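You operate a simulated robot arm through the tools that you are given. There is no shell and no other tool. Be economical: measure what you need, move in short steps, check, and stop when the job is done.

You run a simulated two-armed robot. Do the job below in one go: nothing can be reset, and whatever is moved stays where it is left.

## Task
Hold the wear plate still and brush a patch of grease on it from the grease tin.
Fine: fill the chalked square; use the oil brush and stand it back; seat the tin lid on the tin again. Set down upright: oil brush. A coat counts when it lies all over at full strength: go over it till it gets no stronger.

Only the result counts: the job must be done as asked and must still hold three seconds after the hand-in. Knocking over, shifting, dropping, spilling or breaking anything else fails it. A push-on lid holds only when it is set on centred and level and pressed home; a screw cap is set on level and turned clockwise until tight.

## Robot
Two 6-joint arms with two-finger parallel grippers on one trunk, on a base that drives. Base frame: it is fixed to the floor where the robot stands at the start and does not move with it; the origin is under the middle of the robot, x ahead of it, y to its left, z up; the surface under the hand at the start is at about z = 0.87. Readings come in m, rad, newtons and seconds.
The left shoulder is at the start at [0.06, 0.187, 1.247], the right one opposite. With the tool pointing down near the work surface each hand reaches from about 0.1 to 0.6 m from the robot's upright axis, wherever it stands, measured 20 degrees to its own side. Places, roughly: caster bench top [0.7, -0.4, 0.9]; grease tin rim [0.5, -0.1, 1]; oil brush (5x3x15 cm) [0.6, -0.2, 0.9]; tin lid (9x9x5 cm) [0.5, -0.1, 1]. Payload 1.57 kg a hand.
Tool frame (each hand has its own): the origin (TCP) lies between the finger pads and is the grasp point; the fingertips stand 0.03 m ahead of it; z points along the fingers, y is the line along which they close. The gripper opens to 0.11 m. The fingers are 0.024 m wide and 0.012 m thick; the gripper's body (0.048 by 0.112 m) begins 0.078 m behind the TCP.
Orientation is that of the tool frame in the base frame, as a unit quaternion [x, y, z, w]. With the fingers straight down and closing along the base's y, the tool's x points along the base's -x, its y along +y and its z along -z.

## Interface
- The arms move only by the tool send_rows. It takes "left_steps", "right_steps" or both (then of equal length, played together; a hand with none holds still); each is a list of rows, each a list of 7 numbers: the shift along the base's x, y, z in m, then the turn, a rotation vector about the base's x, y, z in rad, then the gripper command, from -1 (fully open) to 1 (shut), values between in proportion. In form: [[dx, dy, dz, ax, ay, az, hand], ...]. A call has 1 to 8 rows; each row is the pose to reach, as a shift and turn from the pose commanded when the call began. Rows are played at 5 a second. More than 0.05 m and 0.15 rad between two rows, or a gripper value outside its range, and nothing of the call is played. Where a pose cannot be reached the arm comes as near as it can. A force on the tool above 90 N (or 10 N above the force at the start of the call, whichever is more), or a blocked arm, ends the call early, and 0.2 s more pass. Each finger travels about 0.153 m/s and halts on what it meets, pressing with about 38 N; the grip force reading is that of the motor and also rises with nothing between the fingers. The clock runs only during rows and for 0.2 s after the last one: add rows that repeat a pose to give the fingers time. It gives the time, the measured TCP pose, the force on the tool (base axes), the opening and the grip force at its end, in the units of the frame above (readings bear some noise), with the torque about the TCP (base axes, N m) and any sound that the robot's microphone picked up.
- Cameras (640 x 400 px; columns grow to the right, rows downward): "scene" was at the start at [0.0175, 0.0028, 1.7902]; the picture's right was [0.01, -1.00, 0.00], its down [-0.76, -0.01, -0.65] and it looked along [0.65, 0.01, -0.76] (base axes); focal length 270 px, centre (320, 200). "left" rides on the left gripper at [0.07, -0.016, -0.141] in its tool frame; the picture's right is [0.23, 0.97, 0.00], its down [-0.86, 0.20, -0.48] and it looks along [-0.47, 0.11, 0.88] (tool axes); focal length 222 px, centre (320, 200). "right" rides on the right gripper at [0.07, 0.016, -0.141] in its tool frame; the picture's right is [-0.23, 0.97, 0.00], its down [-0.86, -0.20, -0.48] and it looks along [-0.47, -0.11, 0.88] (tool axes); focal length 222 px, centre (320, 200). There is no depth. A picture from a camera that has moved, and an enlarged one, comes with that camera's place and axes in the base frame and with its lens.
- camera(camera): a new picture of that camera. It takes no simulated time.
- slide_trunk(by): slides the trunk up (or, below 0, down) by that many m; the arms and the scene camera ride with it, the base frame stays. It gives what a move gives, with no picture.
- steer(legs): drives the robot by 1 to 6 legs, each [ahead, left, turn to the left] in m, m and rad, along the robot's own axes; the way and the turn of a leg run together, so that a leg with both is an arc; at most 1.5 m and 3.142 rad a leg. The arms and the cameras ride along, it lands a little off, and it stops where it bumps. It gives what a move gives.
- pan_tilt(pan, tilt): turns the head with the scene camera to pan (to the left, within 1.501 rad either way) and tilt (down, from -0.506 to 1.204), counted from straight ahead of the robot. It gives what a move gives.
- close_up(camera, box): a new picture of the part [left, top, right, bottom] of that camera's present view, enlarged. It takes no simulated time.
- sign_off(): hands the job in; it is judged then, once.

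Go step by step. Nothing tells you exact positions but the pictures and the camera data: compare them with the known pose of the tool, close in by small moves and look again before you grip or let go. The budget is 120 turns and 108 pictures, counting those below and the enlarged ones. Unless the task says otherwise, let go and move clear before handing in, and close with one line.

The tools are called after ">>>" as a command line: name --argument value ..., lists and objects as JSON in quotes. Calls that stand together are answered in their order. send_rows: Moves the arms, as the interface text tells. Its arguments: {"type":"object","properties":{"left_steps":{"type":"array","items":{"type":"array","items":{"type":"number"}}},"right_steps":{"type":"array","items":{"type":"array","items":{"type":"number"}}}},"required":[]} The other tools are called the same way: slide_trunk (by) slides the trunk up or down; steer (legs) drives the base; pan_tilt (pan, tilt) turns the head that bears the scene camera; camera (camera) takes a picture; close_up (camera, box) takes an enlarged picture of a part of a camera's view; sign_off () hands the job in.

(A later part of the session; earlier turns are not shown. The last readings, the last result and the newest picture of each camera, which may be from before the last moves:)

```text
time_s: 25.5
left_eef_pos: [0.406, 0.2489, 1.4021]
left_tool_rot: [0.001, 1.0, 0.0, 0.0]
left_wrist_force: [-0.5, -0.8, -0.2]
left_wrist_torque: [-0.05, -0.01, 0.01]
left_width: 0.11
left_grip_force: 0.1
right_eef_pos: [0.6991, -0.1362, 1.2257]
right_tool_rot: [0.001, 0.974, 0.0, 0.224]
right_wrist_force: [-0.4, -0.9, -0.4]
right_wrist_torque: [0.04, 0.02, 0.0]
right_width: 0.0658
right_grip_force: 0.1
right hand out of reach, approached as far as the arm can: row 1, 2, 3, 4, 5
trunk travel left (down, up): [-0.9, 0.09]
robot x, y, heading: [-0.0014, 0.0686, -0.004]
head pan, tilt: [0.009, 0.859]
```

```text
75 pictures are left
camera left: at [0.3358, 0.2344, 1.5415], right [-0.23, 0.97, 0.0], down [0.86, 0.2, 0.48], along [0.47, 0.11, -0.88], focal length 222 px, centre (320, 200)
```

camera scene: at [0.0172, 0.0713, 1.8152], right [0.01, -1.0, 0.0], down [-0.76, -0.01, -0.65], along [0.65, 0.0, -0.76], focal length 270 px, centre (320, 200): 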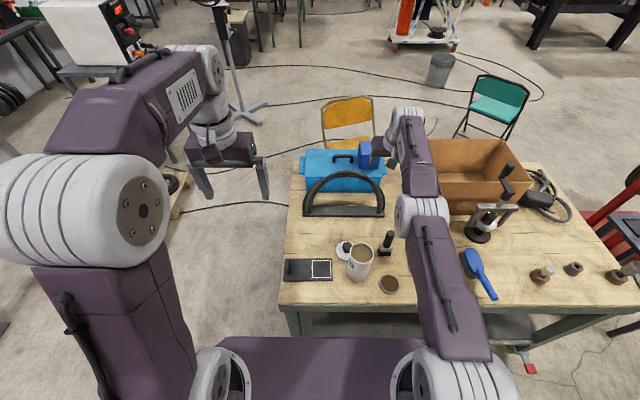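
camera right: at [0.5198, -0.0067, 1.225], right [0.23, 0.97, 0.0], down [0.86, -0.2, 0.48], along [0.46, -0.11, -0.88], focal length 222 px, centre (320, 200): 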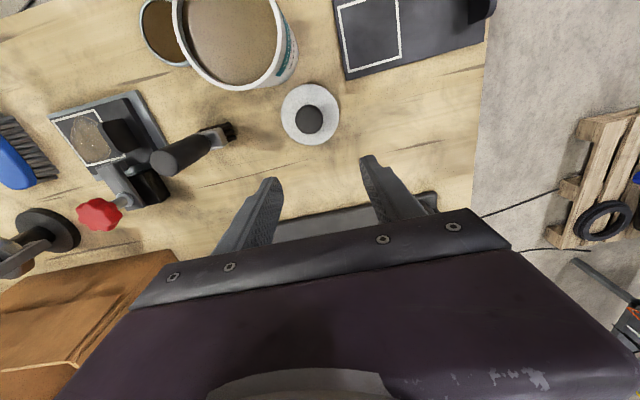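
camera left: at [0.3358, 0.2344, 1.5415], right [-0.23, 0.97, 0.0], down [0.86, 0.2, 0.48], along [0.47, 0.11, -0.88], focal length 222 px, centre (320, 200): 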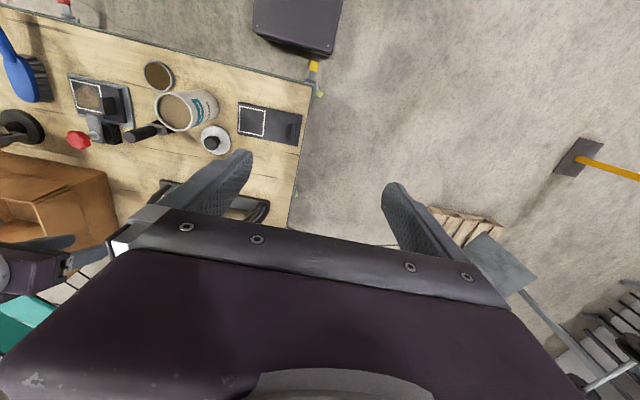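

The arm is straight, and a rough joint-kinematics check says it's pitching the fingers back (turn +y) that flexes the elbow. I'll restore the vertical tool while retracting.

>>> send_rows --right_steps '[[-0.04, 0, -0.018, 0, 0.14, 0, -0.2], [-0.08, 0, -0.036, 0, 0.28, 0, -0.2], [-0.12, 0, -0.054, 0, 0.42, 0, -0.2], [-0.16, 0, -0.07, 0, 0.56, 0, -0.2], [-0.2, 0, -0.07, 0, 0.56, 0, -0.2], [-0.2, 0, -0.07, 0, 0.46, 0, -0.2], [-0.2, 0, -0.07, 0, 0.46, 0, -0.2]]'

```text
time_s: 27.1
left_eef_pos: [0.4055, 0.2472, 1.4005]
left_tool_rot: [0.001, 1.0, 0.0, 0.0]
left_wrist_force: [-1.0, 0.1, 0.2]
left_wrist_torque: [-0.06, 0.0, 0.0]
left_width: 0.1101
left_grip_force: 0.1
right_eef_pos: [0.5757, -0.1395, 1.1671]
right_tool_rot: [0.0, 0.999, 0.0, -0.043]
right_wrist_force: [0.0, -1.1, -0.7]
right_wrist_torque: [-0.02, -0.02, 0.01]
right_width: 0.0657
right_grip_force: 0.1
right hand out of reach, approached as far as the arm can: row 1, 2, 3, 4, 5, 6, 7
trunk travel left (down, up): [-0.9, 0.09]
robot x, y, heading: [-0.0009, 0.066, -0.002]
head pan, tilt: [0.009, 0.859]
```

Slightly better. Continue pitching the same direction while retracting.

>>> send_rows --right_steps '[[-0.04, 0, 0.0, 0, 0.14, 0, -0.2], [-0.08, 0, 0.01, 0, 0.28, 0, -0.2], [-0.12, 0, 0.02, 0, 0.42, 0, -0.2], [-0.16, 0, 0.03, 0, 0.56, 0, -0.2], [-0.2, 0, 0.04, 0, 0.7, 0, -0.2], [-0.24, 0, 0.05, 0, 0.8, 0, -0.2], [-0.24, 0, 0.05, 0, 0.8, 0, -0.2]]'

>>> camera --camera "scene"

```text
time_s: 28.7
left_eef_pos: [0.408, 0.2486, 1.3994]
left_tool_rot: [0.0, 1.0, 0.0, -0.001]
left_wrist_force: [0.4, -1.0, 0.2]
left_wrist_torque: [0.0, 0.03, -0.02]
left_width: 0.11
left_grip_force: 0.0
right_eef_pos: [0.3404, -0.1411, 1.2206]
right_tool_rot: [0.0, 0.903, -0.001, -0.429]
right_wrist_force: [0.1, -0.3, -0.5]
right_wrist_torque: [0.02, 0.05, -0.01]
right_width: 0.0658
right_grip_force: 0.1
right hand out of reach, approached as far as the arm can: row 1, 2, 3, 4
trunk travel left (down, up): [-0.9, 0.09]
robot x, y, heading: [0.0038, 0.0689, -0.004]
head pan, tilt: [0.009, 0.859]
```

```text
74 pictures are left
camera scene: at [0.0205, 0.0704, 1.8152], right [0.01, -1.0, 0.0], down [-0.76, 0.0, -0.65], along [0.65, 0.0, -0.76], focal length 270 px, centre (320, 200)
```

scene: 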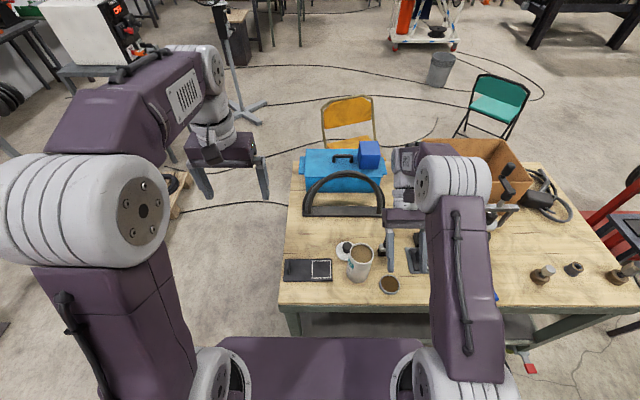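

Escaped: the elbow is bent again. Now restore the vertical tool over about (0.42, −0.177).

>>> send_rows --right_steps '[[0.01, -0.005, 0.01, 0, -0.127, 0, -0.2], [0.02, -0.01, 0.02, 0, -0.254, 0, -0.2], [0.03, -0.015, 0.03, 0, -0.381, 0, -0.2], [0.04, -0.02, 0.04, 0, -0.508, 0, -0.2], [0.05, -0.025, 0.04, 0, -0.635, 0, -0.2], [0.065, -0.03, 0.04, 0, -0.762, 0, -0.2], [0.08, -0.036, 0.04, 0, -0.887, 0, -0.2], [0.08, -0.036, 0.04, 0, -0.887, 0, -0.2]]'

>>> slide_trunk --by -0.125

>>> camera --camera "scene"

>>> camera --camera "right"

```text
time_s: 30.5
left_eef_pos: [0.4053, 0.2494, 1.4]
left_tool_rot: [0.0, 1.0, 0.0, 0.0]
left_wrist_force: [-0.8, 0.2, -0.1]
left_wrist_torque: [-0.02, 0.0, 0.04]
left_width: 0.1099
left_grip_force: 0.1
right_eef_pos: [0.4149, -0.1756, 1.2587]
right_tool_rot: [0.001, 1.0, 0.0, 0.001]
right_wrist_force: [-0.1, 0.2, 0.0]
right_wrist_torque: [0.0, -0.02, 0.03]
right_width: 0.0657
right_grip_force: 0.0
trunk travel left (down, up): [-0.9, 0.09]
robot x, y, heading: [0.0009, 0.0663, 0.0]
head pan, tilt: [0.009, 0.859]
```

```text
time_s: 32.0
left_eef_pos: [0.4054, 0.2494, 1.2763]
left_tool_rot: [0.001, 1.0, 0.0, 0.001]
left_wrist_force: [-0.2, -0.5, 0.8]
left_wrist_torque: [0.02, 0.03, -0.01]
left_width: 0.1099
left_grip_force: 0.1
right_eef_pos: [0.4155, -0.1764, 1.1336]
right_tool_rot: [0.001, 1.0, 0.001, 0.001]
right_wrist_force: [0.0, -0.5, 0.4]
right_wrist_torque: [0.02, -0.01, 0.01]
right_width: 0.0661
right_grip_force: 0.0
trunk travel left (down, up): [-0.775, 0.215]
robot x, y, heading: [0.0, 0.068, -0.006]
head pan, tilt: [0.009, 0.859]
```

```text
73 pictures are left
camera scene: at [0.0173, 0.071, 1.6903], right [0.01, -1.0, 0.0], down [-0.76, -0.01, -0.65], along [0.65, 0.0, -0.76], focal length 270 px, centre (320, 200)
```

scene: 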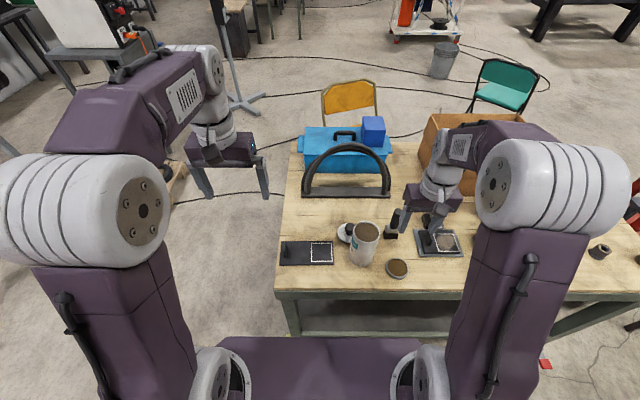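

```text
72 pictures are left
camera right: at [0.3467, -0.1592, 1.2749], right [0.23, 0.97, 0.0], down [0.85, -0.2, 0.48], along [0.47, -0.11, -0.88], focal length 222 px, centre (320, 200)
```

right: 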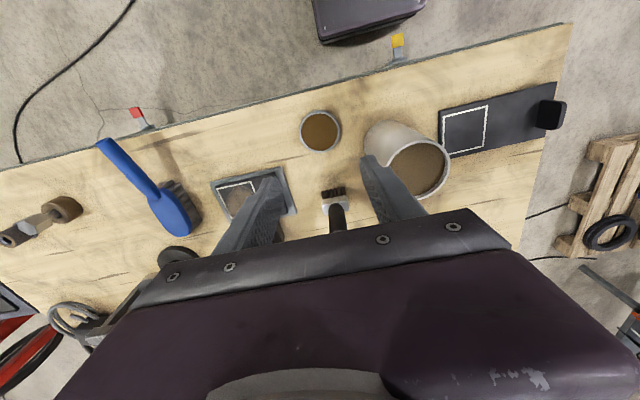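

Everything is in place. Now move over the brush at (0.553, −0.177).

>>> send_rows --right_steps '[[0.045, 0, -0.005, 0, 0, 0, -0.2], [0.09, 0, -0.01, 0, 0, 0, -0.2], [0.1375, 0, -0.02, 0, 0, 0, -0.2], [0.1375, 0, -0.03, 0, 0, 0, -0.2], [0.1375, 0, -0.03, 0, 0, 0, -0.2]]'

>>> close_up --camera "right" --box '[200, 60, 440, 210]'

>>> close_up --camera "scene" --box '[330, 150, 490, 250]'

```text
time_s: 33.2
left_eef_pos: [0.4062, 0.2487, 1.2767]
left_tool_rot: [0.001, 1.0, 0.0, 0.0]
left_wrist_force: [0.8, 0.3, 0.3]
left_wrist_torque: [-0.01, -0.01, 0.02]
left_width: 0.11
left_grip_force: 0.1
right_eef_pos: [0.5525, -0.175, 1.1061]
right_tool_rot: [0.001, 1.0, 0.0, 0.001]
right_wrist_force: [-0.2, 0.0, -0.1]
right_wrist_torque: [0.03, -0.03, -0.01]
right_width: 0.066
right_grip_force: 0.0
trunk travel left (down, up): [-0.775, 0.215]
robot x, y, heading: [0.0019, 0.0671, -0.002]
head pan, tilt: [0.009, 0.859]
```

```text
2.67 times, centred on (320, 135) of right
camera zoom: at [0.4838, -0.158, 1.2456], right [0.23, 0.97, 0.0], down [0.85, -0.2, 0.48], along [0.47, -0.11, -0.88], focal length 592 px, centre (320, 373)
```

zoom: 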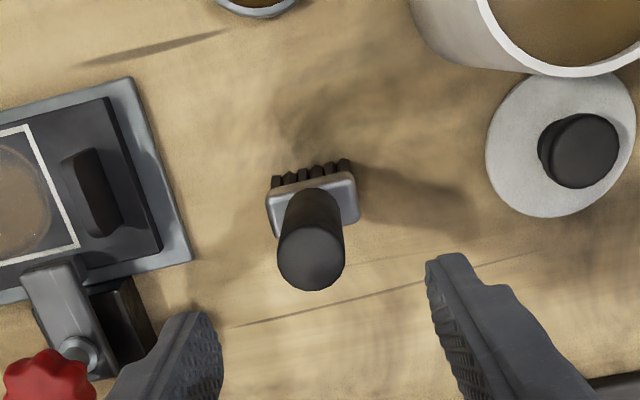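

```text
4.00 times, centred on (410, 200) of scene
camera zoom: at [0.0168, 0.0712, 1.6902], right [0.01, -1.0, 0.0], down [-0.76, -0.01, -0.65], along [0.65, 0.0, -0.76], focal length 1081 px, centre (-40, 200)
```

zoom: 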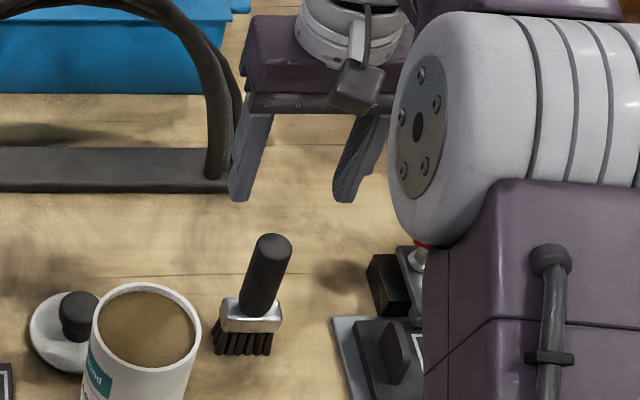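

The handle is vertical at (0.555, −0.178). Small correction, descend to z≈0.995 and close.

>>> send_rows --right_steps '[[0.002, -0.003, -0.03, 0, 0, 0, -0.2], [0.002, -0.003, -0.07, 0, 0, 0, -0.2], [0.002, -0.003, -0.11, 0, 0, 0, -0.2], [0.002, -0.003, -0.11, 0, 0, 0, -0.2], [0.002, -0.003, -0.11, 0, 0, 0, 0.3], [0.002, -0.003, -0.11, 0, 0, 0, 1], [0.002, -0.003, -0.11, 0, 0, 0, 1], [0.002, -0.003, -0.11, 0, 0, 0, 1]]'

>>> close_up --camera "scene" --box '[330, 170, 458, 250]'

```text
time_s: 35.0
left_eef_pos: [0.4064, 0.2503, 1.2759]
left_tool_rot: [0.001, 1.0, 0.0, 0.0]
left_wrist_force: [-0.9, 0.2, 0.0]
left_wrist_torque: [-0.01, 0.0, 0.0]
left_width: 0.1101
left_grip_force: 0.0
right_eef_pos: [0.5558, -0.1806, 0.9918]
right_tool_rot: [0.001, 1.0, 0.0, 0.0]
right_wrist_force: [-0.1, 0.2, 0.2]
right_wrist_torque: [-0.02, 0.02, -0.01]
right_width: 0.0269
right_grip_force: 37.4
trunk travel left (down, up): [-0.775, 0.215]
robot x, y, heading: [-0.0001, 0.0684, -0.006]
head pan, tilt: [0.009, 0.859]
```

```text
5.00 times, centred on (394, 210) of scene
camera zoom: at [0.0177, 0.071, 1.6902], right [0.01, -1.0, 0.0], down [-0.76, -0.01, -0.65], along [0.65, 0.0, -0.76], focal length 1351 px, centre (-50, 150)
```

zoom: 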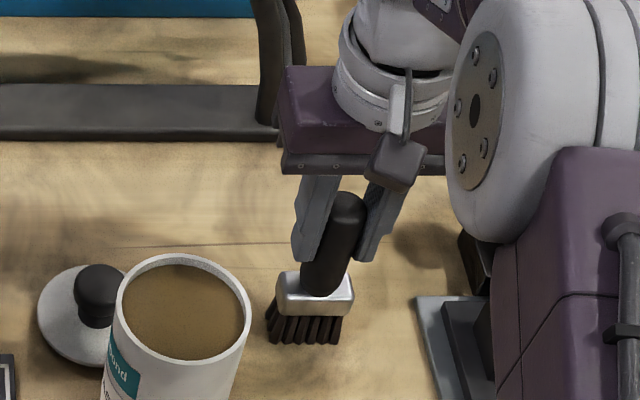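

The brush handle is gripped (0.027 m). Next, bring the left hand over the plate's lug, at about (0.48, 0.19).

>>> send_rows --left_steps '[[0.012, -0.01, -0.04, 0, 0, 0, -0.4], [0.024, -0.02, -0.08, 0, 0, 0, -0.4], [0.036, -0.03, -0.12, 0, 0, 0, -0.4], [0.048, -0.04, -0.16, 0, 0, 0, -0.4], [0.06, -0.05, -0.2, 0, 0, 0, -0.4], [0.074, -0.06, -0.23, 0, 0, 0, -0.4], [0.074, -0.06, -0.23, 0, 0, 0, -0.4]]'

>>> close_up --camera "left" --box '[160, 20, 480, 220]'

>>> close_up --camera "scene" --box '[250, 170, 410, 270]'

```text
time_s: 36.6
left_eef_pos: [0.4797, 0.1873, 1.0475]
left_tool_rot: [0.001, 1.0, 0.0, -0.001]
left_wrist_force: [0.3, 0.3, -0.8]
left_wrist_torque: [0.02, -0.02, 0.04]
left_width: 0.0771
left_grip_force: 0.1
right_eef_pos: [0.5543, -0.1799, 0.9935]
right_tool_rot: [0.001, 1.0, -0.001, 0.002]
right_wrist_force: [0.4, -0.8, -1.2]
right_wrist_torque: [0.01, -0.03, 0.02]
right_width: 0.027
right_grip_force: 37.8
trunk travel left (down, up): [-0.775, 0.215]
robot x, y, heading: [0.0006, 0.0679, 0.002]
head pan, tilt: [0.009, 0.859]
```

```text
2.00 times, centred on (320, 120) of left
camera zoom: at [0.4089, 0.1728, 1.1879], right [-0.23, 0.97, 0.0], down [0.86, 0.2, 0.48], along [0.47, 0.11, -0.88], focal length 444 px, centre (320, 360)
```

zoom: 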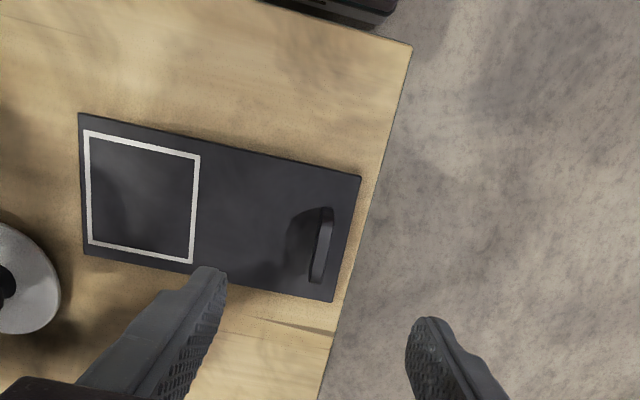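

```text
4.00 times, centred on (330, 220) of scene
camera zoom: at [0.0171, 0.0711, 1.6902], right [0.01, -1.0, 0.0], down [-0.76, -0.01, -0.65], along [0.65, 0.0, -0.76], focal length 1081 px, centre (280, 120)
```

zoom: 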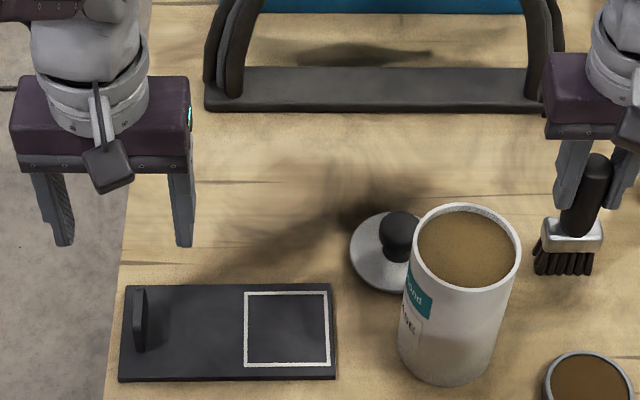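

The lug is at about (0.479, 0.191), running along x. I'll descend most of the way and check.

>>> send_rows --left_steps '[[0, 0.004, -0.04, 0, 0, 0, -0.4], [0, 0.004, -0.08, 0, 0, 0, -0.4], [0, 0.004, -0.105, 0, 0, 0, -0.4], [0, 0.004, -0.105, 0, 0, 0, -0.4]]'

>>> close_up --camera "left" --box '[200, 60, 440, 210]'

>>> close_up --camera "scene" --box '[250, 190, 378, 270]'

```text
time_s: 37.6
left_eef_pos: [0.4787, 0.1933, 0.9389]
left_tool_rot: [0.001, 1.0, 0.001, 0.0]
left_wrist_force: [-0.6, 0.4, 0.3]
left_wrist_torque: [0.04, 0.03, 0.03]
left_width: 0.077
left_grip_force: 0.0
right_eef_pos: [0.5548, -0.18, 0.9924]
right_tool_rot: [0.001, 1.0, 0.001, 0.001]
right_wrist_force: [0.3, 0.3, 0.1]
right_wrist_torque: [0.0, -0.01, 0.02]
right_width: 0.0272
right_grip_force: 37.5
trunk travel left (down, up): [-0.775, 0.215]
robot x, y, heading: [-0.0005, 0.0665, -0.007]
head pan, tilt: [0.009, 0.859]
```

```text
2.67 times, centred on (320, 135) of left
camera zoom: at [0.4092, 0.1788, 1.0811], right [-0.23, 0.97, 0.0], down [0.86, 0.2, 0.48], along [0.47, 0.11, -0.88], focal length 592 px, centre (320, 373)
```

zoom: 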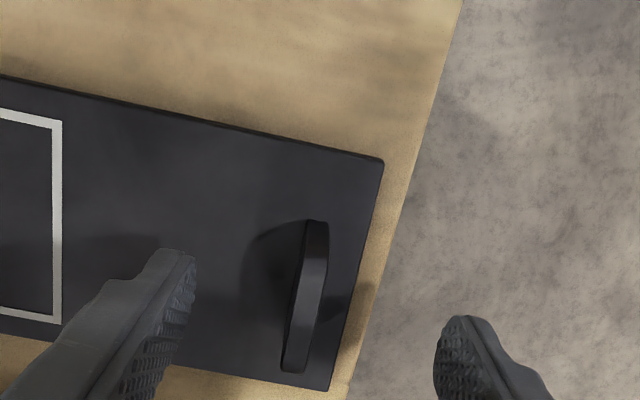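

```text
5.00 times, centred on (314, 230) of scene
camera zoom: at [0.0176, 0.071, 1.6902], right [0.01, -1.0, 0.0], down [-0.76, -0.01, -0.65], along [0.65, 0.0, -0.76], focal length 1351 px, centre (350, 50)
```

zoom: 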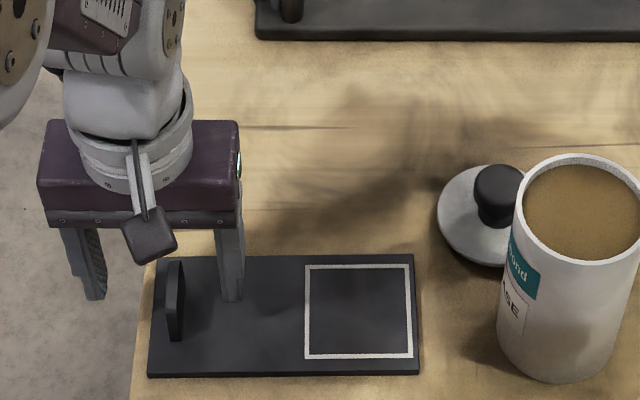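

The lug is centred between the fingers. Descend to z≈0.914 and close.

>>> send_rows --left_steps '[[-0.003, -0.001, -0.012, 0, 0, 0, -0.4], [-0.003, -0.001, -0.025, 0, 0, 0, -0.4], [-0.003, -0.001, -0.025, 0, 0, 0, 0.2], [-0.003, -0.001, -0.025, 0, 0, 0, 0.6], [-0.003, -0.001, -0.025, 0, 0, 0, 1], [-0.003, -0.001, -0.025, 0, 0, 0, 1], [-0.003, -0.001, -0.025, 0, 0, 0, 1]]'

>>> close_up --camera "left" --box '[160, 60, 400, 210]'

>>> close_up --camera "scene" --box '[250, 190, 378, 270]'

```text
time_s: 39.2
left_eef_pos: [0.4756, 0.1928, 0.9153]
left_tool_rot: [0.001, 1.0, 0.0, 0.0]
left_wrist_force: [0.7, 1.7, 0.8]
left_wrist_torque: [0.43, -0.35, 0.33]
left_width: 0.0079
left_grip_force: 26.7
right_eef_pos: [0.5547, -0.1799, 0.9927]
right_tool_rot: [0.001, 1.0, 0.001, 0.002]
right_wrist_force: [-0.3, 0.0, -0.6]
right_wrist_torque: [-0.01, 0.02, -0.02]
right_width: 0.027
right_grip_force: 38.2
trunk travel left (down, up): [-0.775, 0.215]
robot x, y, heading: [-0.001, 0.0657, -0.008]
head pan, tilt: [0.009, 0.859]
```

```text
2.67 times, centred on (280, 135) of left
camera zoom: at [0.4054, 0.1779, 1.0563], right [-0.23, 0.97, 0.0], down [0.86, 0.2, 0.48], along [0.47, 0.11, -0.88], focal length 592 px, centre (427, 373)
```

zoom: 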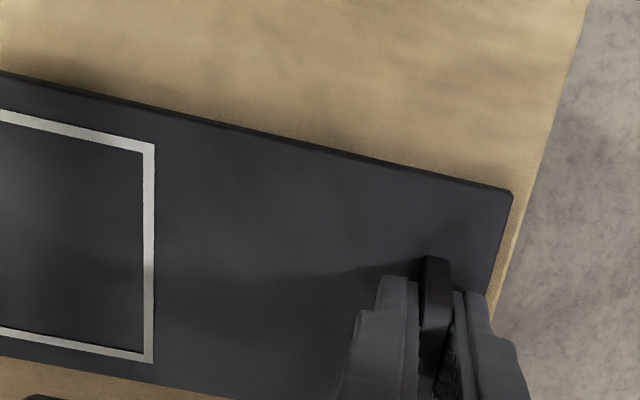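

```text
5.00 times, centred on (314, 230) of scene
camera zoom: at [0.0176, 0.0709, 1.6902], right [0.01, -1.0, 0.0], down [-0.76, -0.01, -0.65], along [0.65, 0.0, -0.76], focal length 1351 px, centre (350, 50)
```

zoom: 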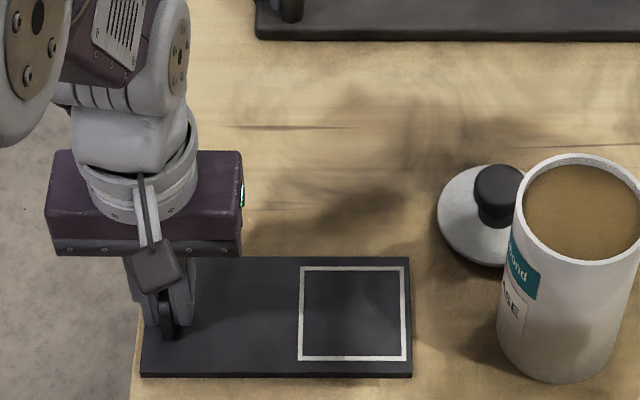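

The plate is gripped by its lug; the square spans roughly x 0.447–0.519, y 0.033–0.109. Now I'll lift the brush and yaw the right hand 90° so its body clears the left hand when painting.

>>> send_rows --right_steps '[[0, 0, 0.03, 0, 0, 0, 1], [0, 0, 0.07, 0, 0, 0, 1], [-0.01, 0, 0.11, 0, 0, 0, 1], [-0.03, 0, 0.15, 0, 0, 0.14, 1], [-0.05, 0, 0.18, 0, 0, 0.28, 1], [-0.06, 0, 0.2, 0, 0, 0.42, 1], [-0.07, 0, 0.2, 0, 0, 0.56, 1], [-0.08, 0, 0.2, 0, 0, 0.7, 1]]'

>>> send_rows --right_steps '[[0, 0.02, 0, 0, 0, 0.145, 1], [0, 0.04, 0, 0, 0, 0.29, 1], [0, 0.06, 0, 0, 0, 0.435, 1], [0, 0.08, 0, 0, 0, 0.58, 1], [0, 0.1, 0, 0, 0, 0.725, 1], [-0.003, 0.112, 0, 0, 0, 0.87, 1], [-0.003, 0.112, 0, 0, 0, 0.87, 1]]'

>>> camera --camera "right"

>>> close_up --camera "scene" --box '[250, 130, 442, 250]'

```text
time_s: 41.0
left_eef_pos: [0.4756, 0.1929, 0.9147]
left_tool_rot: [0.001, 1.0, 0.0, 0.0]
left_wrist_force: [1.1, 2.0, 2.7]
left_wrist_torque: [0.44, -0.25, 0.0]
left_width: 0.0079
left_grip_force: 27.1
right_eef_pos: [0.4762, -0.1784, 1.1947]
right_tool_rot: [-0.342, 0.94, 0.0, 0.0]
right_wrist_force: [-0.6, -0.4, -0.7]
right_wrist_torque: [0.01, 0.0, -0.01]
right_width: 0.027
right_grip_force: 37.8
trunk travel left (down, up): [-0.775, 0.215]
robot x, y, heading: [-0.0012, 0.0651, -0.002]
head pan, tilt: [0.009, 0.859]
```

```text
time_s: 42.6
left_eef_pos: [0.4743, 0.192, 0.9161]
left_tool_rot: [0.001, 1.0, 0.0, 0.0]
left_wrist_force: [1.8, 1.0, 3.5]
left_wrist_torque: [0.49, -0.03, 0.0]
left_width: 0.008
left_grip_force: 26.7
right_eef_pos: [0.4741, -0.066, 1.195]
right_tool_rot: [0.707, -0.707, -0.001, -0.001]
right_wrist_force: [-0.4, 0.3, -0.6]
right_wrist_torque: [-0.01, -0.01, -0.04]
right_width: 0.0269
right_grip_force: 37.6
trunk travel left (down, up): [-0.775, 0.215]
robot x, y, heading: [0.0013, 0.0686, -0.003]
head pan, tilt: [0.009, 0.859]
```

```text
62 pictures are left
camera right: at [0.4586, -0.136, 1.3361], right [-0.97, 0.23, 0.0], down [0.2, 0.85, 0.48], along [0.11, 0.47, -0.88], focal length 222 px, centre (320, 200)
```

right: 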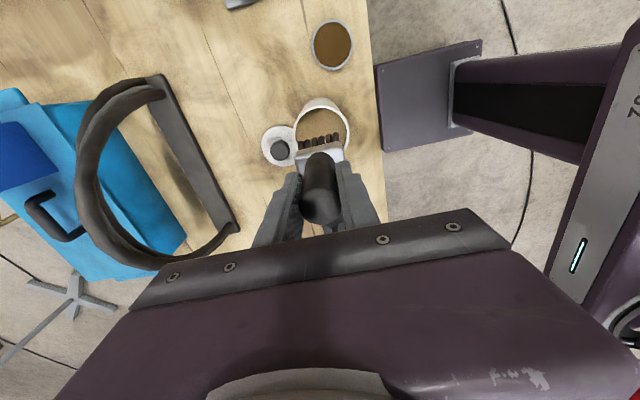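

```text
3.33 times, centred on (346, 190) of scene
camera zoom: at [0.0176, 0.071, 1.6902], right [0.01, -1.0, 0.0], down [-0.76, -0.01, -0.65], along [0.65, 0.0, -0.76], focal length 901 px, centre (233, 233)
```

zoom: 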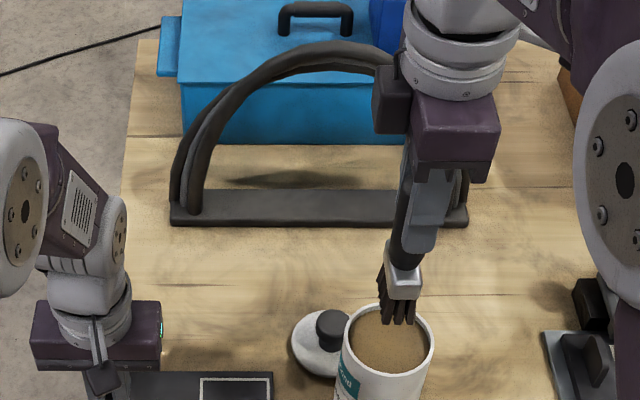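

The hand is above the tin with the camera on the safe side. A close-up will fix the tin's centre relative to the brush.

>>> close_up --camera "right" --box '[240, 80, 400, 180]'

>>> close_up --camera "scene" --box '[330, 200, 410, 250]'

```text
4.00 times, centred on (320, 130) of right
camera zoom: at [0.4586, -0.136, 1.3361], right [-0.97, 0.23, 0.0], down [0.2, 0.85, 0.48], along [0.11, 0.47, -0.88], focal length 888 px, centre (320, 480)
```

zoom: 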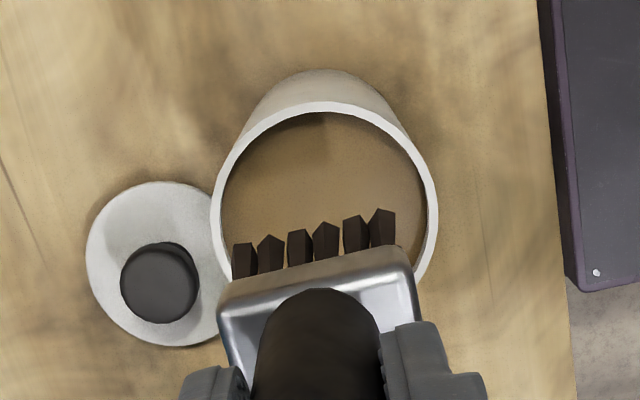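

```text
8.00 times, centred on (370, 225) of scene
camera zoom: at [0.0176, 0.071, 1.6902], right [0.01, -1.0, 0.0], down [-0.76, -0.01, -0.65], along [0.65, 0.0, -0.76], focal length 2162 px, centre (-80, 0)
```

zoom: 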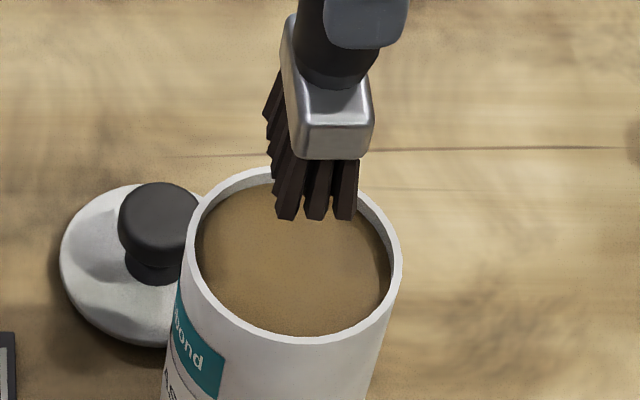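

The tin centre is (0.473, −0.068), right under the brush, and the brush's width runs along x. Now dip about 1.5–2 cm into the grease and lift.

>>> send_rows --right_steps '[[-0.001, -0.002, -0.04, 0, 0, 0, 1], [-0.001, -0.002, -0.07, 0, 0, 0, 1], [-0.001, -0.002, -0.082, 0, 0, 0, 1], [-0.001, -0.002, -0.082, 0, 0, 0, 1], [-0.001, -0.002, -0.082, 0, 0, 0, 1], [-0.001, -0.002, -0.04, 0, 0, 0, 1], [-0.001, -0.002, 0, 0, 0, 0, 1], [-0.001, -0.002, 0, 0, 0, 0, 1]]'

>>> close_up --camera "scene" --box '[330, 200, 410, 250]'

```text
time_s: 44.4
left_eef_pos: [0.4755, 0.1938, 0.9156]
left_tool_rot: [0.001, 1.0, -0.001, -0.001]
left_wrist_force: [1.1, 2.4, 1.6]
left_wrist_torque: [0.5, 0.55, -0.09]
left_width: 0.0078
left_grip_force: 27.5
right_eef_pos: [0.4736, -0.0707, 1.1944]
right_tool_rot: [-0.706, 0.708, 0.002, 0.0]
right_wrist_force: [0.4, 0.4, -0.8]
right_wrist_torque: [0.01, 0.02, 0.01]
right_width: 0.0272
right_grip_force: 38.0
trunk travel left (down, up): [-0.775, 0.215]
robot x, y, heading: [-0.002, 0.0682, -0.004]
head pan, tilt: [0.009, 0.859]
```

```text
8.00 times, centred on (370, 225) of scene
camera zoom: at [0.0178, 0.0714, 1.6902], right [0.01, -1.0, 0.0], down [-0.76, -0.01, -0.65], along [0.65, 0.0, -0.76], focal length 2162 px, centre (-80, 0)
```

zoom: 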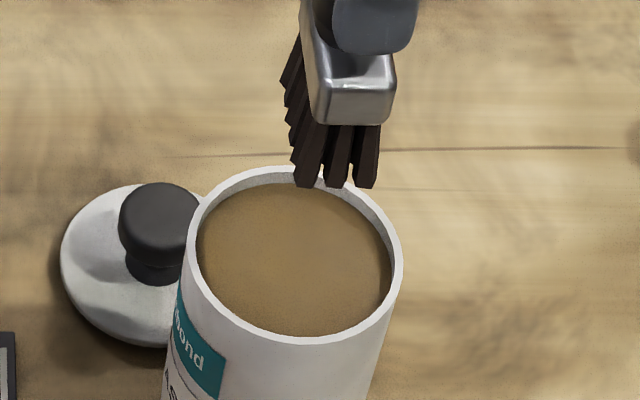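

The brush seems to have shifted in the image relative to before the dip. I'll check for slipping in the grip.

>>> close_up --camera "right" --box '[240, 80, 400, 180]'

>>> close_up --camera "scene" --box '[314, 140, 442, 220]'

```text
4.00 times, centred on (320, 130) of right
camera zoom: at [0.4577, -0.1385, 1.3345], right [-0.97, 0.23, 0.0], down [0.2, 0.85, 0.48], along [0.11, 0.47, -0.88], focal length 888 px, centre (320, 480)
```

zoom: 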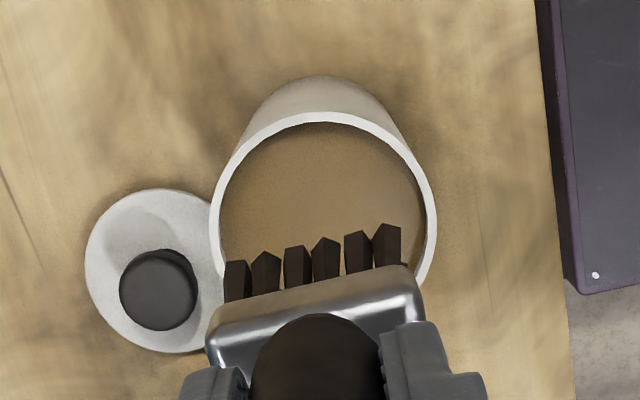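

```text
5.00 times, centred on (378, 180) of scene
camera zoom: at [0.0178, 0.0714, 1.6902], right [0.01, -1.0, 0.0], down [-0.76, -0.01, -0.65], along [0.65, 0.0, -0.76], focal length 1351 px, centre (30, 300)
```

zoom: 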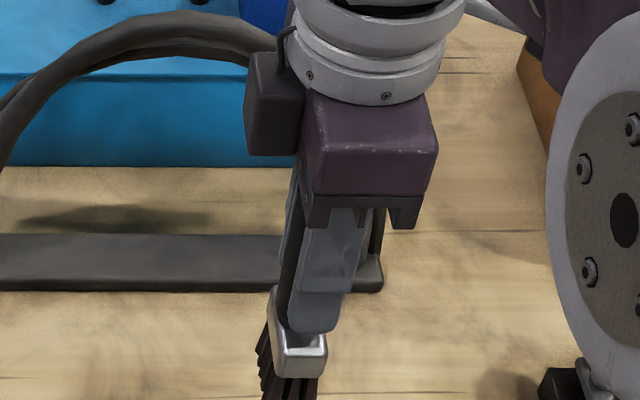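

The grease bed is firm and pushed the brush up ~17 mm in the grip, so the bristle ends are now ≈0.105 m below the TCP. That's usable. Move over the chalked square and go down to just above it.

>>> send_rows --right_steps '[[0, 0.045, 0, 0, 0, 0, 1], [0.005, 0.09, 0, 0, 0, 0, 1], [0.009, 0.138, 0, 0, 0, 0, 1], [0.009, 0.142, -0.045, 0, 0, 0, 1], [0.009, 0.142, -0.09, 0, 0, 0, 1], [0.009, 0.142, -0.135, 0, 0, 0, 1], [0.009, 0.142, -0.18, 0, 0, 0, 1], [0.009, 0.142, -0.18, 0, 0, 0, 1]]'

>>> close_up --camera "right" --box '[200, 40, 440, 190]'

>>> close_up --camera "scene" --box '[260, 180, 388, 260]'

```text
time_s: 46.2
left_eef_pos: [0.475, 0.1919, 0.9161]
left_tool_rot: [0.001, 1.0, 0.001, 0.0]
left_wrist_force: [1.3, -1.3, 1.9]
left_wrist_torque: [0.38, -0.16, -0.02]
left_width: 0.0079
left_grip_force: 26.8
right_eef_pos: [0.4798, 0.0738, 1.0122]
right_tool_rot: [-0.706, 0.708, 0.001, 0.001]
right_wrist_force: [-0.2, -0.9, -0.8]
right_wrist_torque: [0.02, -0.01, -0.01]
right_width: 0.027
right_grip_force: 38.0
trunk travel left (down, up): [-0.775, 0.215]
robot x, y, heading: [-0.001, 0.0677, 0.0]
head pan, tilt: [0.009, 0.859]
```

```text
2.67 times, centred on (320, 115) of right
camera zoom: at [0.464, 0.0037, 1.1536], right [-0.97, 0.23, 0.0], down [0.2, 0.85, 0.48], along [0.11, 0.47, -0.88], focal length 592 px, centre (320, 427)
```

zoom: 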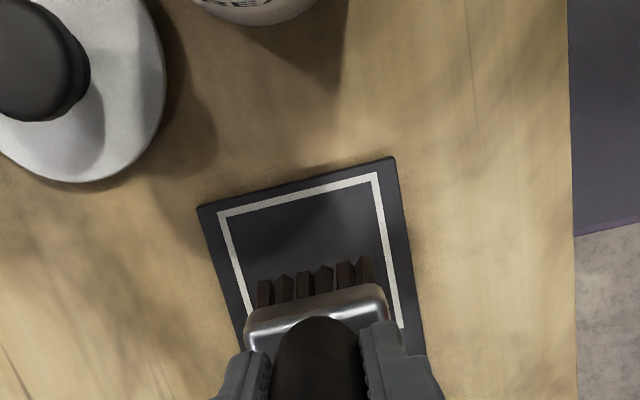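

```text
5.00 times, centred on (324, 220) of scene
camera zoom: at [0.0177, 0.0708, 1.6902], right [0.01, -1.0, 0.0], down [-0.76, -0.01, -0.65], along [0.65, 0.0, -0.76], focal length 1351 px, centre (300, 100)
```

zoom: 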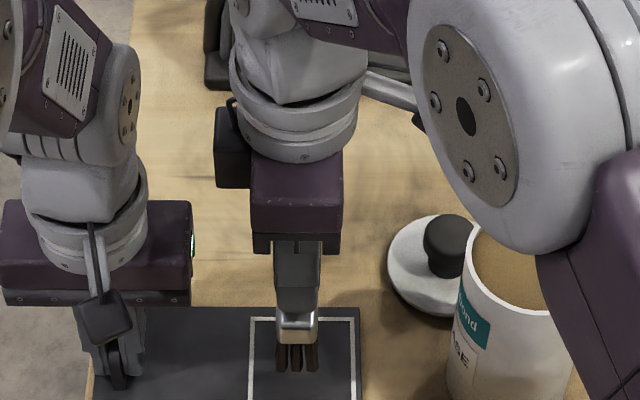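

The measured square (outer) is x 0.447–0.517, y 0.036–0.110; the bristle row spans about ±0.024 in x. I'll lower gently at the present spot until light contact.

>>> send_rows --right_steps '[[0.002, -0.003, -0.01, 0, 0, 0, 1], [0.002, -0.003, -0.02, 0, 0, 0, 1], [0.002, -0.003, -0.026, 0, 0, 0, 1], [0.002, -0.003, -0.03, 0, 0, 0, 1]]'

>>> close_up --camera "scene" --box '[290, 200, 370, 250]'

```text
time_s: 47.2
left_eef_pos: [0.4757, 0.1919, 0.9147]
left_tool_rot: [0.002, 1.0, 0.0, 0.0]
left_wrist_force: [1.0, -0.6, 2.4]
left_wrist_torque: [0.38, -0.3, -0.02]
left_width: 0.0078
left_grip_force: 26.9
right_eef_pos: [0.484, 0.0698, 0.9841]
right_tool_rot: [-0.706, 0.708, 0.0, 0.001]
right_wrist_force: [-0.1, 0.2, -1.2]
right_wrist_torque: [0.04, 0.02, 0.0]
right_width: 0.0272
right_grip_force: 37.7
trunk travel left (down, up): [-0.775, 0.215]
robot x, y, heading: [0.0001, 0.067, -0.002]
head pan, tilt: [0.009, 0.859]
```

```text
8.00 times, centred on (330, 225) of scene
camera zoom: at [0.0177, 0.0707, 1.6902], right [0.01, -1.0, 0.0], down [-0.76, -0.01, -0.65], along [0.65, 0.0, -0.76], focal length 2162 px, centre (240, 0)
```

zoom: 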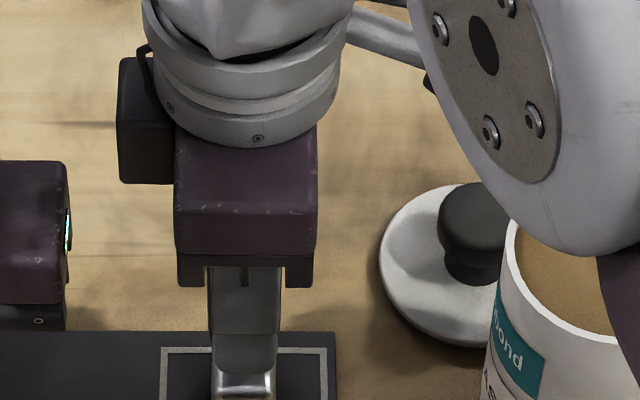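

No contact yet, and the wrist box clears the left hand vertically. Keep lowering in fine steps.

>>> send_rows --right_steps '[[0, 0, -0.002, 0, 0, 0, 1], [0, 0, -0.004, 0, 0, 0, 1], [0, 0, -0.006, 0, 0, 0, 1]]'

>>> close_up --camera "scene" --box '[290, 220, 370, 270]'

```text
time_s: 48.0
left_eef_pos: [0.4754, 0.1923, 0.9148]
left_tool_rot: [0.001, 1.0, 0.0, 0.0]
left_wrist_force: [2.0, -0.4, 2.0]
left_wrist_torque: [0.38, -0.22, -0.01]
left_width: 0.0078
left_grip_force: 27.0
right_eef_pos: [0.4823, 0.0697, 0.9782]
right_tool_rot: [-0.707, 0.708, 0.0, 0.001]
right_wrist_force: [0.5, -0.1, -0.9]
right_wrist_torque: [-0.05, -0.01, 0.0]
right_width: 0.0269
right_grip_force: 37.2
trunk travel left (down, up): [-0.775, 0.215]
robot x, y, heading: [0.0034, 0.0686, 0.001]
head pan, tilt: [0.009, 0.859]
```

```text
8.00 times, centred on (330, 245) of scene
camera zoom: at [0.0178, 0.0707, 1.6902], right [0.01, -1.0, 0.0], down [-0.76, -0.01, -0.65], along [0.65, 0.0, -0.76], focal length 2162 px, centre (240, -160)
```

zoom: 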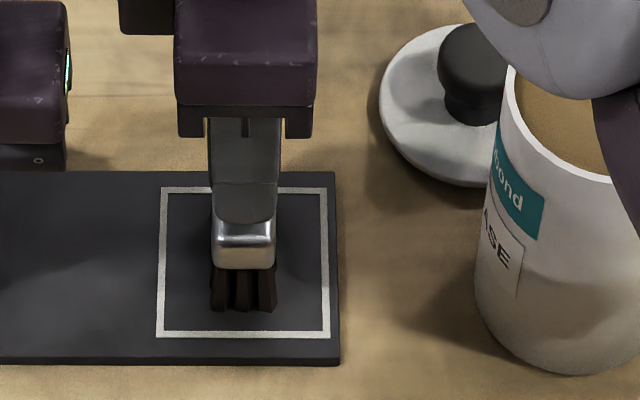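

The bristle tips are right at the plate surface now. Lower 3 mm more and make a first short stroke.

>>> send_rows --right_steps '[[0, 0, -0.002, 0, 0, 0, 1], [0, 0, -0.003, 0, 0, 0, 1], [0, 0.005, -0.003, 0, 0, 0, 1], [0, 0.01, -0.003, 0, 0, 0, 1], [0, 0.015, -0.003, 0, 0, 0, 1], [0, 0.005, -0.003, 0, 0, 0, 1], [0, -0.005, -0.003, 0, 0, 0, 1], [0, -0.015, -0.003, 0, 0, 0, 1]]'

>>> close_up --camera "scene" --box '[290, 220, 370, 270]'

```text
time_s: 49.8
left_eef_pos: [0.4759, 0.1927, 0.9153]
left_tool_rot: [0.001, 1.0, 0.0, 0.001]
left_wrist_force: [1.2, -6.7, 0.2]
left_wrist_torque: [0.17, 0.33, 0.59]
left_width: 0.0078
left_grip_force: 27.0
right_eef_pos: [0.4829, 0.0556, 0.9761]
right_tool_rot: [-0.706, 0.708, 0.001, 0.001]
right_wrist_force: [1.1, 7.0, 16.6]
right_wrist_torque: [0.88, 0.01, 0.0]
right_width: 0.0272
right_grip_force: 37.6
trunk travel left (down, up): [-0.775, 0.215]
robot x, y, heading: [-0.0016, 0.072, -0.004]
head pan, tilt: [0.009, 0.859]
```

```text
8.00 times, centred on (330, 245) of scene
camera zoom: at [0.0168, 0.0712, 1.6902], right [0.01, -1.0, 0.0], down [-0.76, -0.01, -0.65], along [0.65, 0.0, -0.76], focal length 2162 px, centre (240, -160)
```

zoom: 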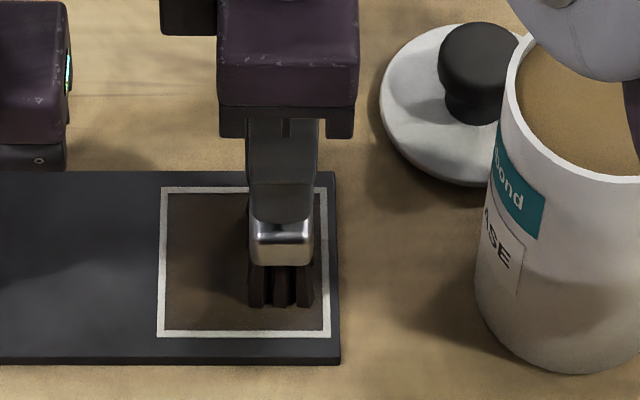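

Grease is going on: the square already shows a faint brown coat at ~17 N contact. I'll continue with raster strokes over both x lanes.

>>> send_rows --right_steps '[[0.009, -0.004, 0, 0, 0, 0, 1], [0.009, 0.01, 0, 0, 0, 0, 1], [0.009, 0.024, 0, 0, 0, 0, 1], [0.009, 0.037, 0, 0, 0, 0, 1], [-0.01, 0.037, 0, 0, 0, 0, 1], [-0.01, 0.024, 0, 0, 0, 0, 1], [-0.01, 0.01, 0, 0, 0, 0, 1], [-0.01, -0.004, 0, 0, 0, 0, 1]]'

>>> send_rows --right_steps '[[0.005, 0.0, 0, 0, 0, 0, 1], [0.019, 0.0, 0, 0, 0, 0, 1], [0.019, 0.014, 0, 0, 0, 0, 1], [0.019, 0.028, 0, 0, 0, 0, 1], [0.019, 0.041, 0, 0, 0, 0, 1], [0.0, 0.041, 0, 0, 0, 0, 1], [0.0, 0.02, 0, 0, 0, 0, 1], [0.0, 0.0, 0, 0, 0, 0, 1]]'

>>> close_up --camera "scene" --box '[290, 220, 370, 270]'

```text
time_s: 51.6
left_eef_pos: [0.4756, 0.1929, 0.9166]
left_tool_rot: [0.001, 1.0, 0.0, 0.001]
left_wrist_force: [4.1, -6.9, -0.7]
left_wrist_torque: [0.6, 0.52, 0.14]
left_width: 0.0076
left_grip_force: 26.7
right_eef_pos: [0.4728, 0.053, 0.9762]
right_tool_rot: [-0.706, 0.708, 0.0, 0.001]
right_wrist_force: [0.2, 8.3, 22.0]
right_wrist_torque: [0.83, 0.09, -0.02]
right_width: 0.0272
right_grip_force: 37.9
trunk travel left (down, up): [-0.775, 0.215]
robot x, y, heading: [0.0034, 0.0696, -0.005]
head pan, tilt: [0.009, 0.859]
```

```text
time_s: 53.4
left_eef_pos: [0.4757, 0.1929, 0.916]
left_tool_rot: [0.001, 1.0, 0.0, -0.001]
left_wrist_force: [0.3, 0.6, 5.5]
left_wrist_torque: [0.5, 0.49, 0.33]
left_width: 0.0079
left_grip_force: 26.9
right_eef_pos: [0.4707, 0.0494, 0.9748]
right_tool_rot: [-0.707, 0.708, 0.0, 0.0]
right_wrist_force: [-0.1, 0.9, 3.0]
right_wrist_torque: [0.12, -0.03, 0.03]
right_width: 0.0272
right_grip_force: 37.7
trunk travel left (down, up): [-0.775, 0.215]
robot x, y, heading: [-0.0019, 0.0694, -0.002]
head pan, tilt: [0.009, 0.859]
```

```text
8.00 times, centred on (330, 245) of scene
camera zoom: at [0.0165, 0.0712, 1.6902], right [0.01, -1.0, 0.0], down [-0.76, -0.01, -0.65], along [0.65, 0.0, -0.76], focal length 2162 px, centre (240, -160)
```

zoom: 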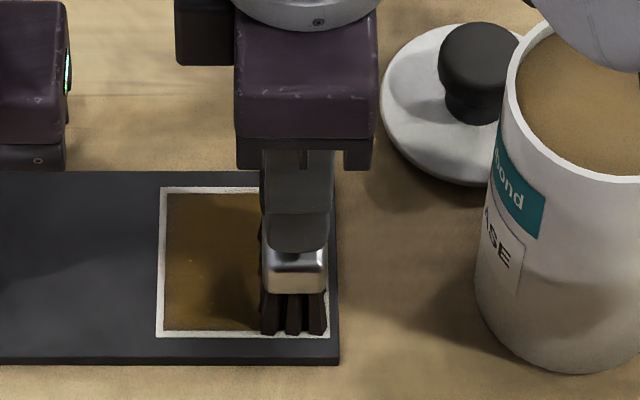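

The coat is getting much stronger. Press 2 mm lower (contact has eased) and go over it again.

>>> send_rows --right_steps '[[0.002, 0.002, -0.002, 0, 0, 0, 1], [0.002, 0.014, -0.002, 0, 0, 0, 1], [0.002, 0.028, -0.002, 0, 0, 0, 1], [0.002, 0.042, -0.002, 0, 0, 0, 1], [0.02, 0.042, -0.002, 0, 0, 0, 1], [0.02, 0.028, -0.002, 0, 0, 0, 1], [0.02, 0.014, -0.002, 0, 0, 0, 1], [0.02, 0.001, -0.002, 0, 0, 0, 1]]'

>>> send_rows --right_steps '[[-0.018, 0.0, 0, 0, 0, 0, 1], [-0.018, 0.014, 0, 0, 0, 0, 1], [-0.018, 0.028, 0, 0, 0, 0, 1], [-0.018, 0.042, 0, 0, 0, 0, 1], [-0.001, 0.042, 0, 0, 0, 0, 1], [-0.001, 0.028, 0, 0, 0, 0, 1], [-0.001, 0.014, 0, 0, 0, 0, 1], [-0.001, 0.0, 0, 0, 0, 0, 1]]'

>>> send_rows --right_steps '[[0, 0.0, 0.03, 0, 0, 0, 1], [0, -0.02, 0.075, 0, 0, 0, 1], [0, -0.04, 0.12, 0, 0, 0, 1], [0, -0.06, 0.165, 0, 0, 0, 1], [0, -0.06, 0.21, 0, 0, 0, 1]]'

>>> close_up --camera "scene" --box '[290, 220, 370, 270]'

```text
time_s: 55.2
left_eef_pos: [0.4744, 0.1924, 0.9158]
left_tool_rot: [0.001, 1.0, -0.002, 0.002]
left_wrist_force: [0.7, -2.5, 0.0]
left_wrist_torque: [0.32, -0.18, 0.61]
left_width: 0.0078
left_grip_force: 27.1
right_eef_pos: [0.4916, 0.055, 0.9732]
right_tool_rot: [-0.706, 0.708, 0.0, 0.0]
right_wrist_force: [-0.7, 6.4, 16.6]
right_wrist_torque: [0.83, 0.03, 0.0]
right_width: 0.027
right_grip_force: 37.8
trunk travel left (down, up): [-0.775, 0.215]
robot x, y, heading: [0.0011, 0.0708, -0.003]
head pan, tilt: [0.009, 0.859]
```

```text
time_s: 57.0
left_eef_pos: [0.4748, 0.1925, 0.9154]
left_tool_rot: [0.001, 1.0, -0.001, 0.0]
left_wrist_force: [-1.7, 1.2, 3.5]
left_wrist_torque: [0.32, -0.67, 0.57]
left_width: 0.0079
left_grip_force: 26.8
right_eef_pos: [0.4903, 0.0524, 0.9731]
right_tool_rot: [-0.707, 0.708, 0.0, 0.001]
right_wrist_force: [-0.2, 1.8, 5.8]
right_wrist_torque: [0.29, 0.01, 0.01]
right_width: 0.0276
right_grip_force: 37.2
trunk travel left (down, up): [-0.775, 0.215]
robot x, y, heading: [-0.0001, 0.0687, 0.001]
head pan, tilt: [0.009, 0.859]
```

```text
time_s: 58.2
left_eef_pos: [0.4743, 0.1916, 0.9167]
left_tool_rot: [0.001, 1.0, -0.001, 0.001]
left_wrist_force: [-1.3, 5.0, 11.3]
left_wrist_torque: [0.42, 0.24, 0.27]
left_width: 0.008
left_grip_force: 26.5
right_eef_pos: [0.4904, -0.0075, 1.1833]
right_tool_rot: [-0.706, 0.708, -0.001, 0.0]
right_wrist_force: [0.1, 0.0, -0.4]
right_wrist_torque: [0.02, -0.03, 0.04]
right_width: 0.0274
right_grip_force: 38.2
trunk travel left (down, up): [-0.775, 0.215]
robot x, y, heading: [-0.0027, 0.0699, -0.006]
head pan, tilt: [0.009, 0.859]
```

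```text
8.00 times, centred on (330, 245) of scene
camera zoom: at [0.0157, 0.0718, 1.6902], right [0.01, -1.0, 0.0], down [-0.76, -0.01, -0.65], along [0.65, 0.0, -0.76], focal length 2162 px, centre (240, -160)
```

zoom: 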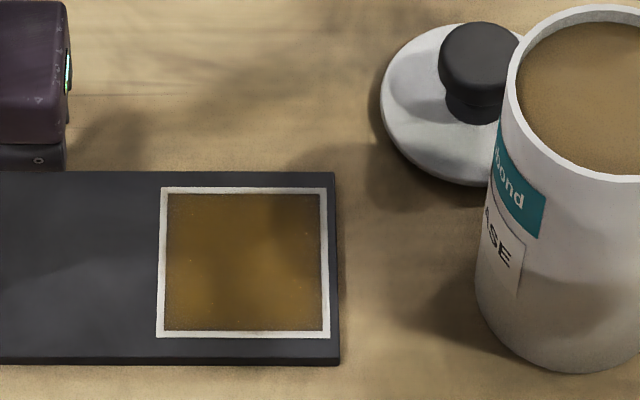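

The square is evenly filled. To be sure it's at full strength I'll re-dip and go over it again, then compare.

>>> send_rows --right_steps '[[-0.01, -0.03, 0, 0, 0, 0, 1], [-0.017, -0.0605, 0, 0, 0, 0, 1], [-0.017, -0.0605, -0.04, 0, 0, 0, 1], [-0.017, -0.0605, -0.07, 0, 0, 0, 1], [-0.017, -0.0605, -0.082, 0, 0, 0, 1], [-0.017, -0.0605, -0.082, 0, 0, 0, 1], [-0.017, -0.0605, -0.04, 0, 0, 0, 1], [-0.017, -0.0605, 0.0, 0, 0, 0, 1]]'

>>> send_rows --right_steps '[[0, 0.045, 0, 0, 0, 0, 1], [0, 0.09, 0, 0, 0, 0, 1], [0, 0.125, -0.02, 0, 0, 0, 1], [0, 0.125, -0.065, 0, 0, 0, 1], [0, 0.125, -0.11, 0, 0, 0, 1], [0, 0.125, -0.15, 0, 0, 0, 1], [0, 0.125, -0.19, 0, 0, 0, 1], [0, 0.125, -0.205, 0, 0, 0, 1]]'

```text
time_s: 60.0
left_eef_pos: [0.4757, 0.1929, 0.9157]
left_tool_rot: [0.001, 1.0, 0.001, 0.002]
left_wrist_force: [-0.5, 0.7, 7.5]
left_wrist_torque: [0.32, 0.82, -0.07]
left_width: 0.0079
left_grip_force: 26.9
right_eef_pos: [0.472, -0.0687, 1.1838]
right_tool_rot: [-0.706, 0.708, 0.001, 0.0]
right_wrist_force: [-0.4, 0.7, -1.3]
right_wrist_torque: [-0.01, 0.01, -0.01]
right_width: 0.0271
right_grip_force: 38.0
trunk travel left (down, up): [-0.775, 0.215]
robot x, y, heading: [0.0004, 0.0675, -0.0]
head pan, tilt: [0.009, 0.859]
```

```text
time_s: 61.8
left_eef_pos: [0.4743, 0.1928, 0.9152]
left_tool_rot: [0.001, 1.0, 0.0, 0.002]
left_wrist_force: [-0.7, 0.3, 6.5]
left_wrist_torque: [0.39, -0.11, -0.07]
left_width: 0.0076
left_grip_force: 26.9
right_eef_pos: [0.4746, 0.0561, 0.9775]
right_tool_rot: [-0.707, 0.707, 0.001, 0.0]
right_wrist_force: [-0.3, 0.6, -0.5]
right_wrist_torque: [0.01, -0.04, -0.03]
right_width: 0.0271
right_grip_force: 37.8
trunk travel left (down, up): [-0.775, 0.215]
robot x, y, heading: [-0.0006, 0.0683, -0.005]
head pan, tilt: [0.009, 0.859]
```

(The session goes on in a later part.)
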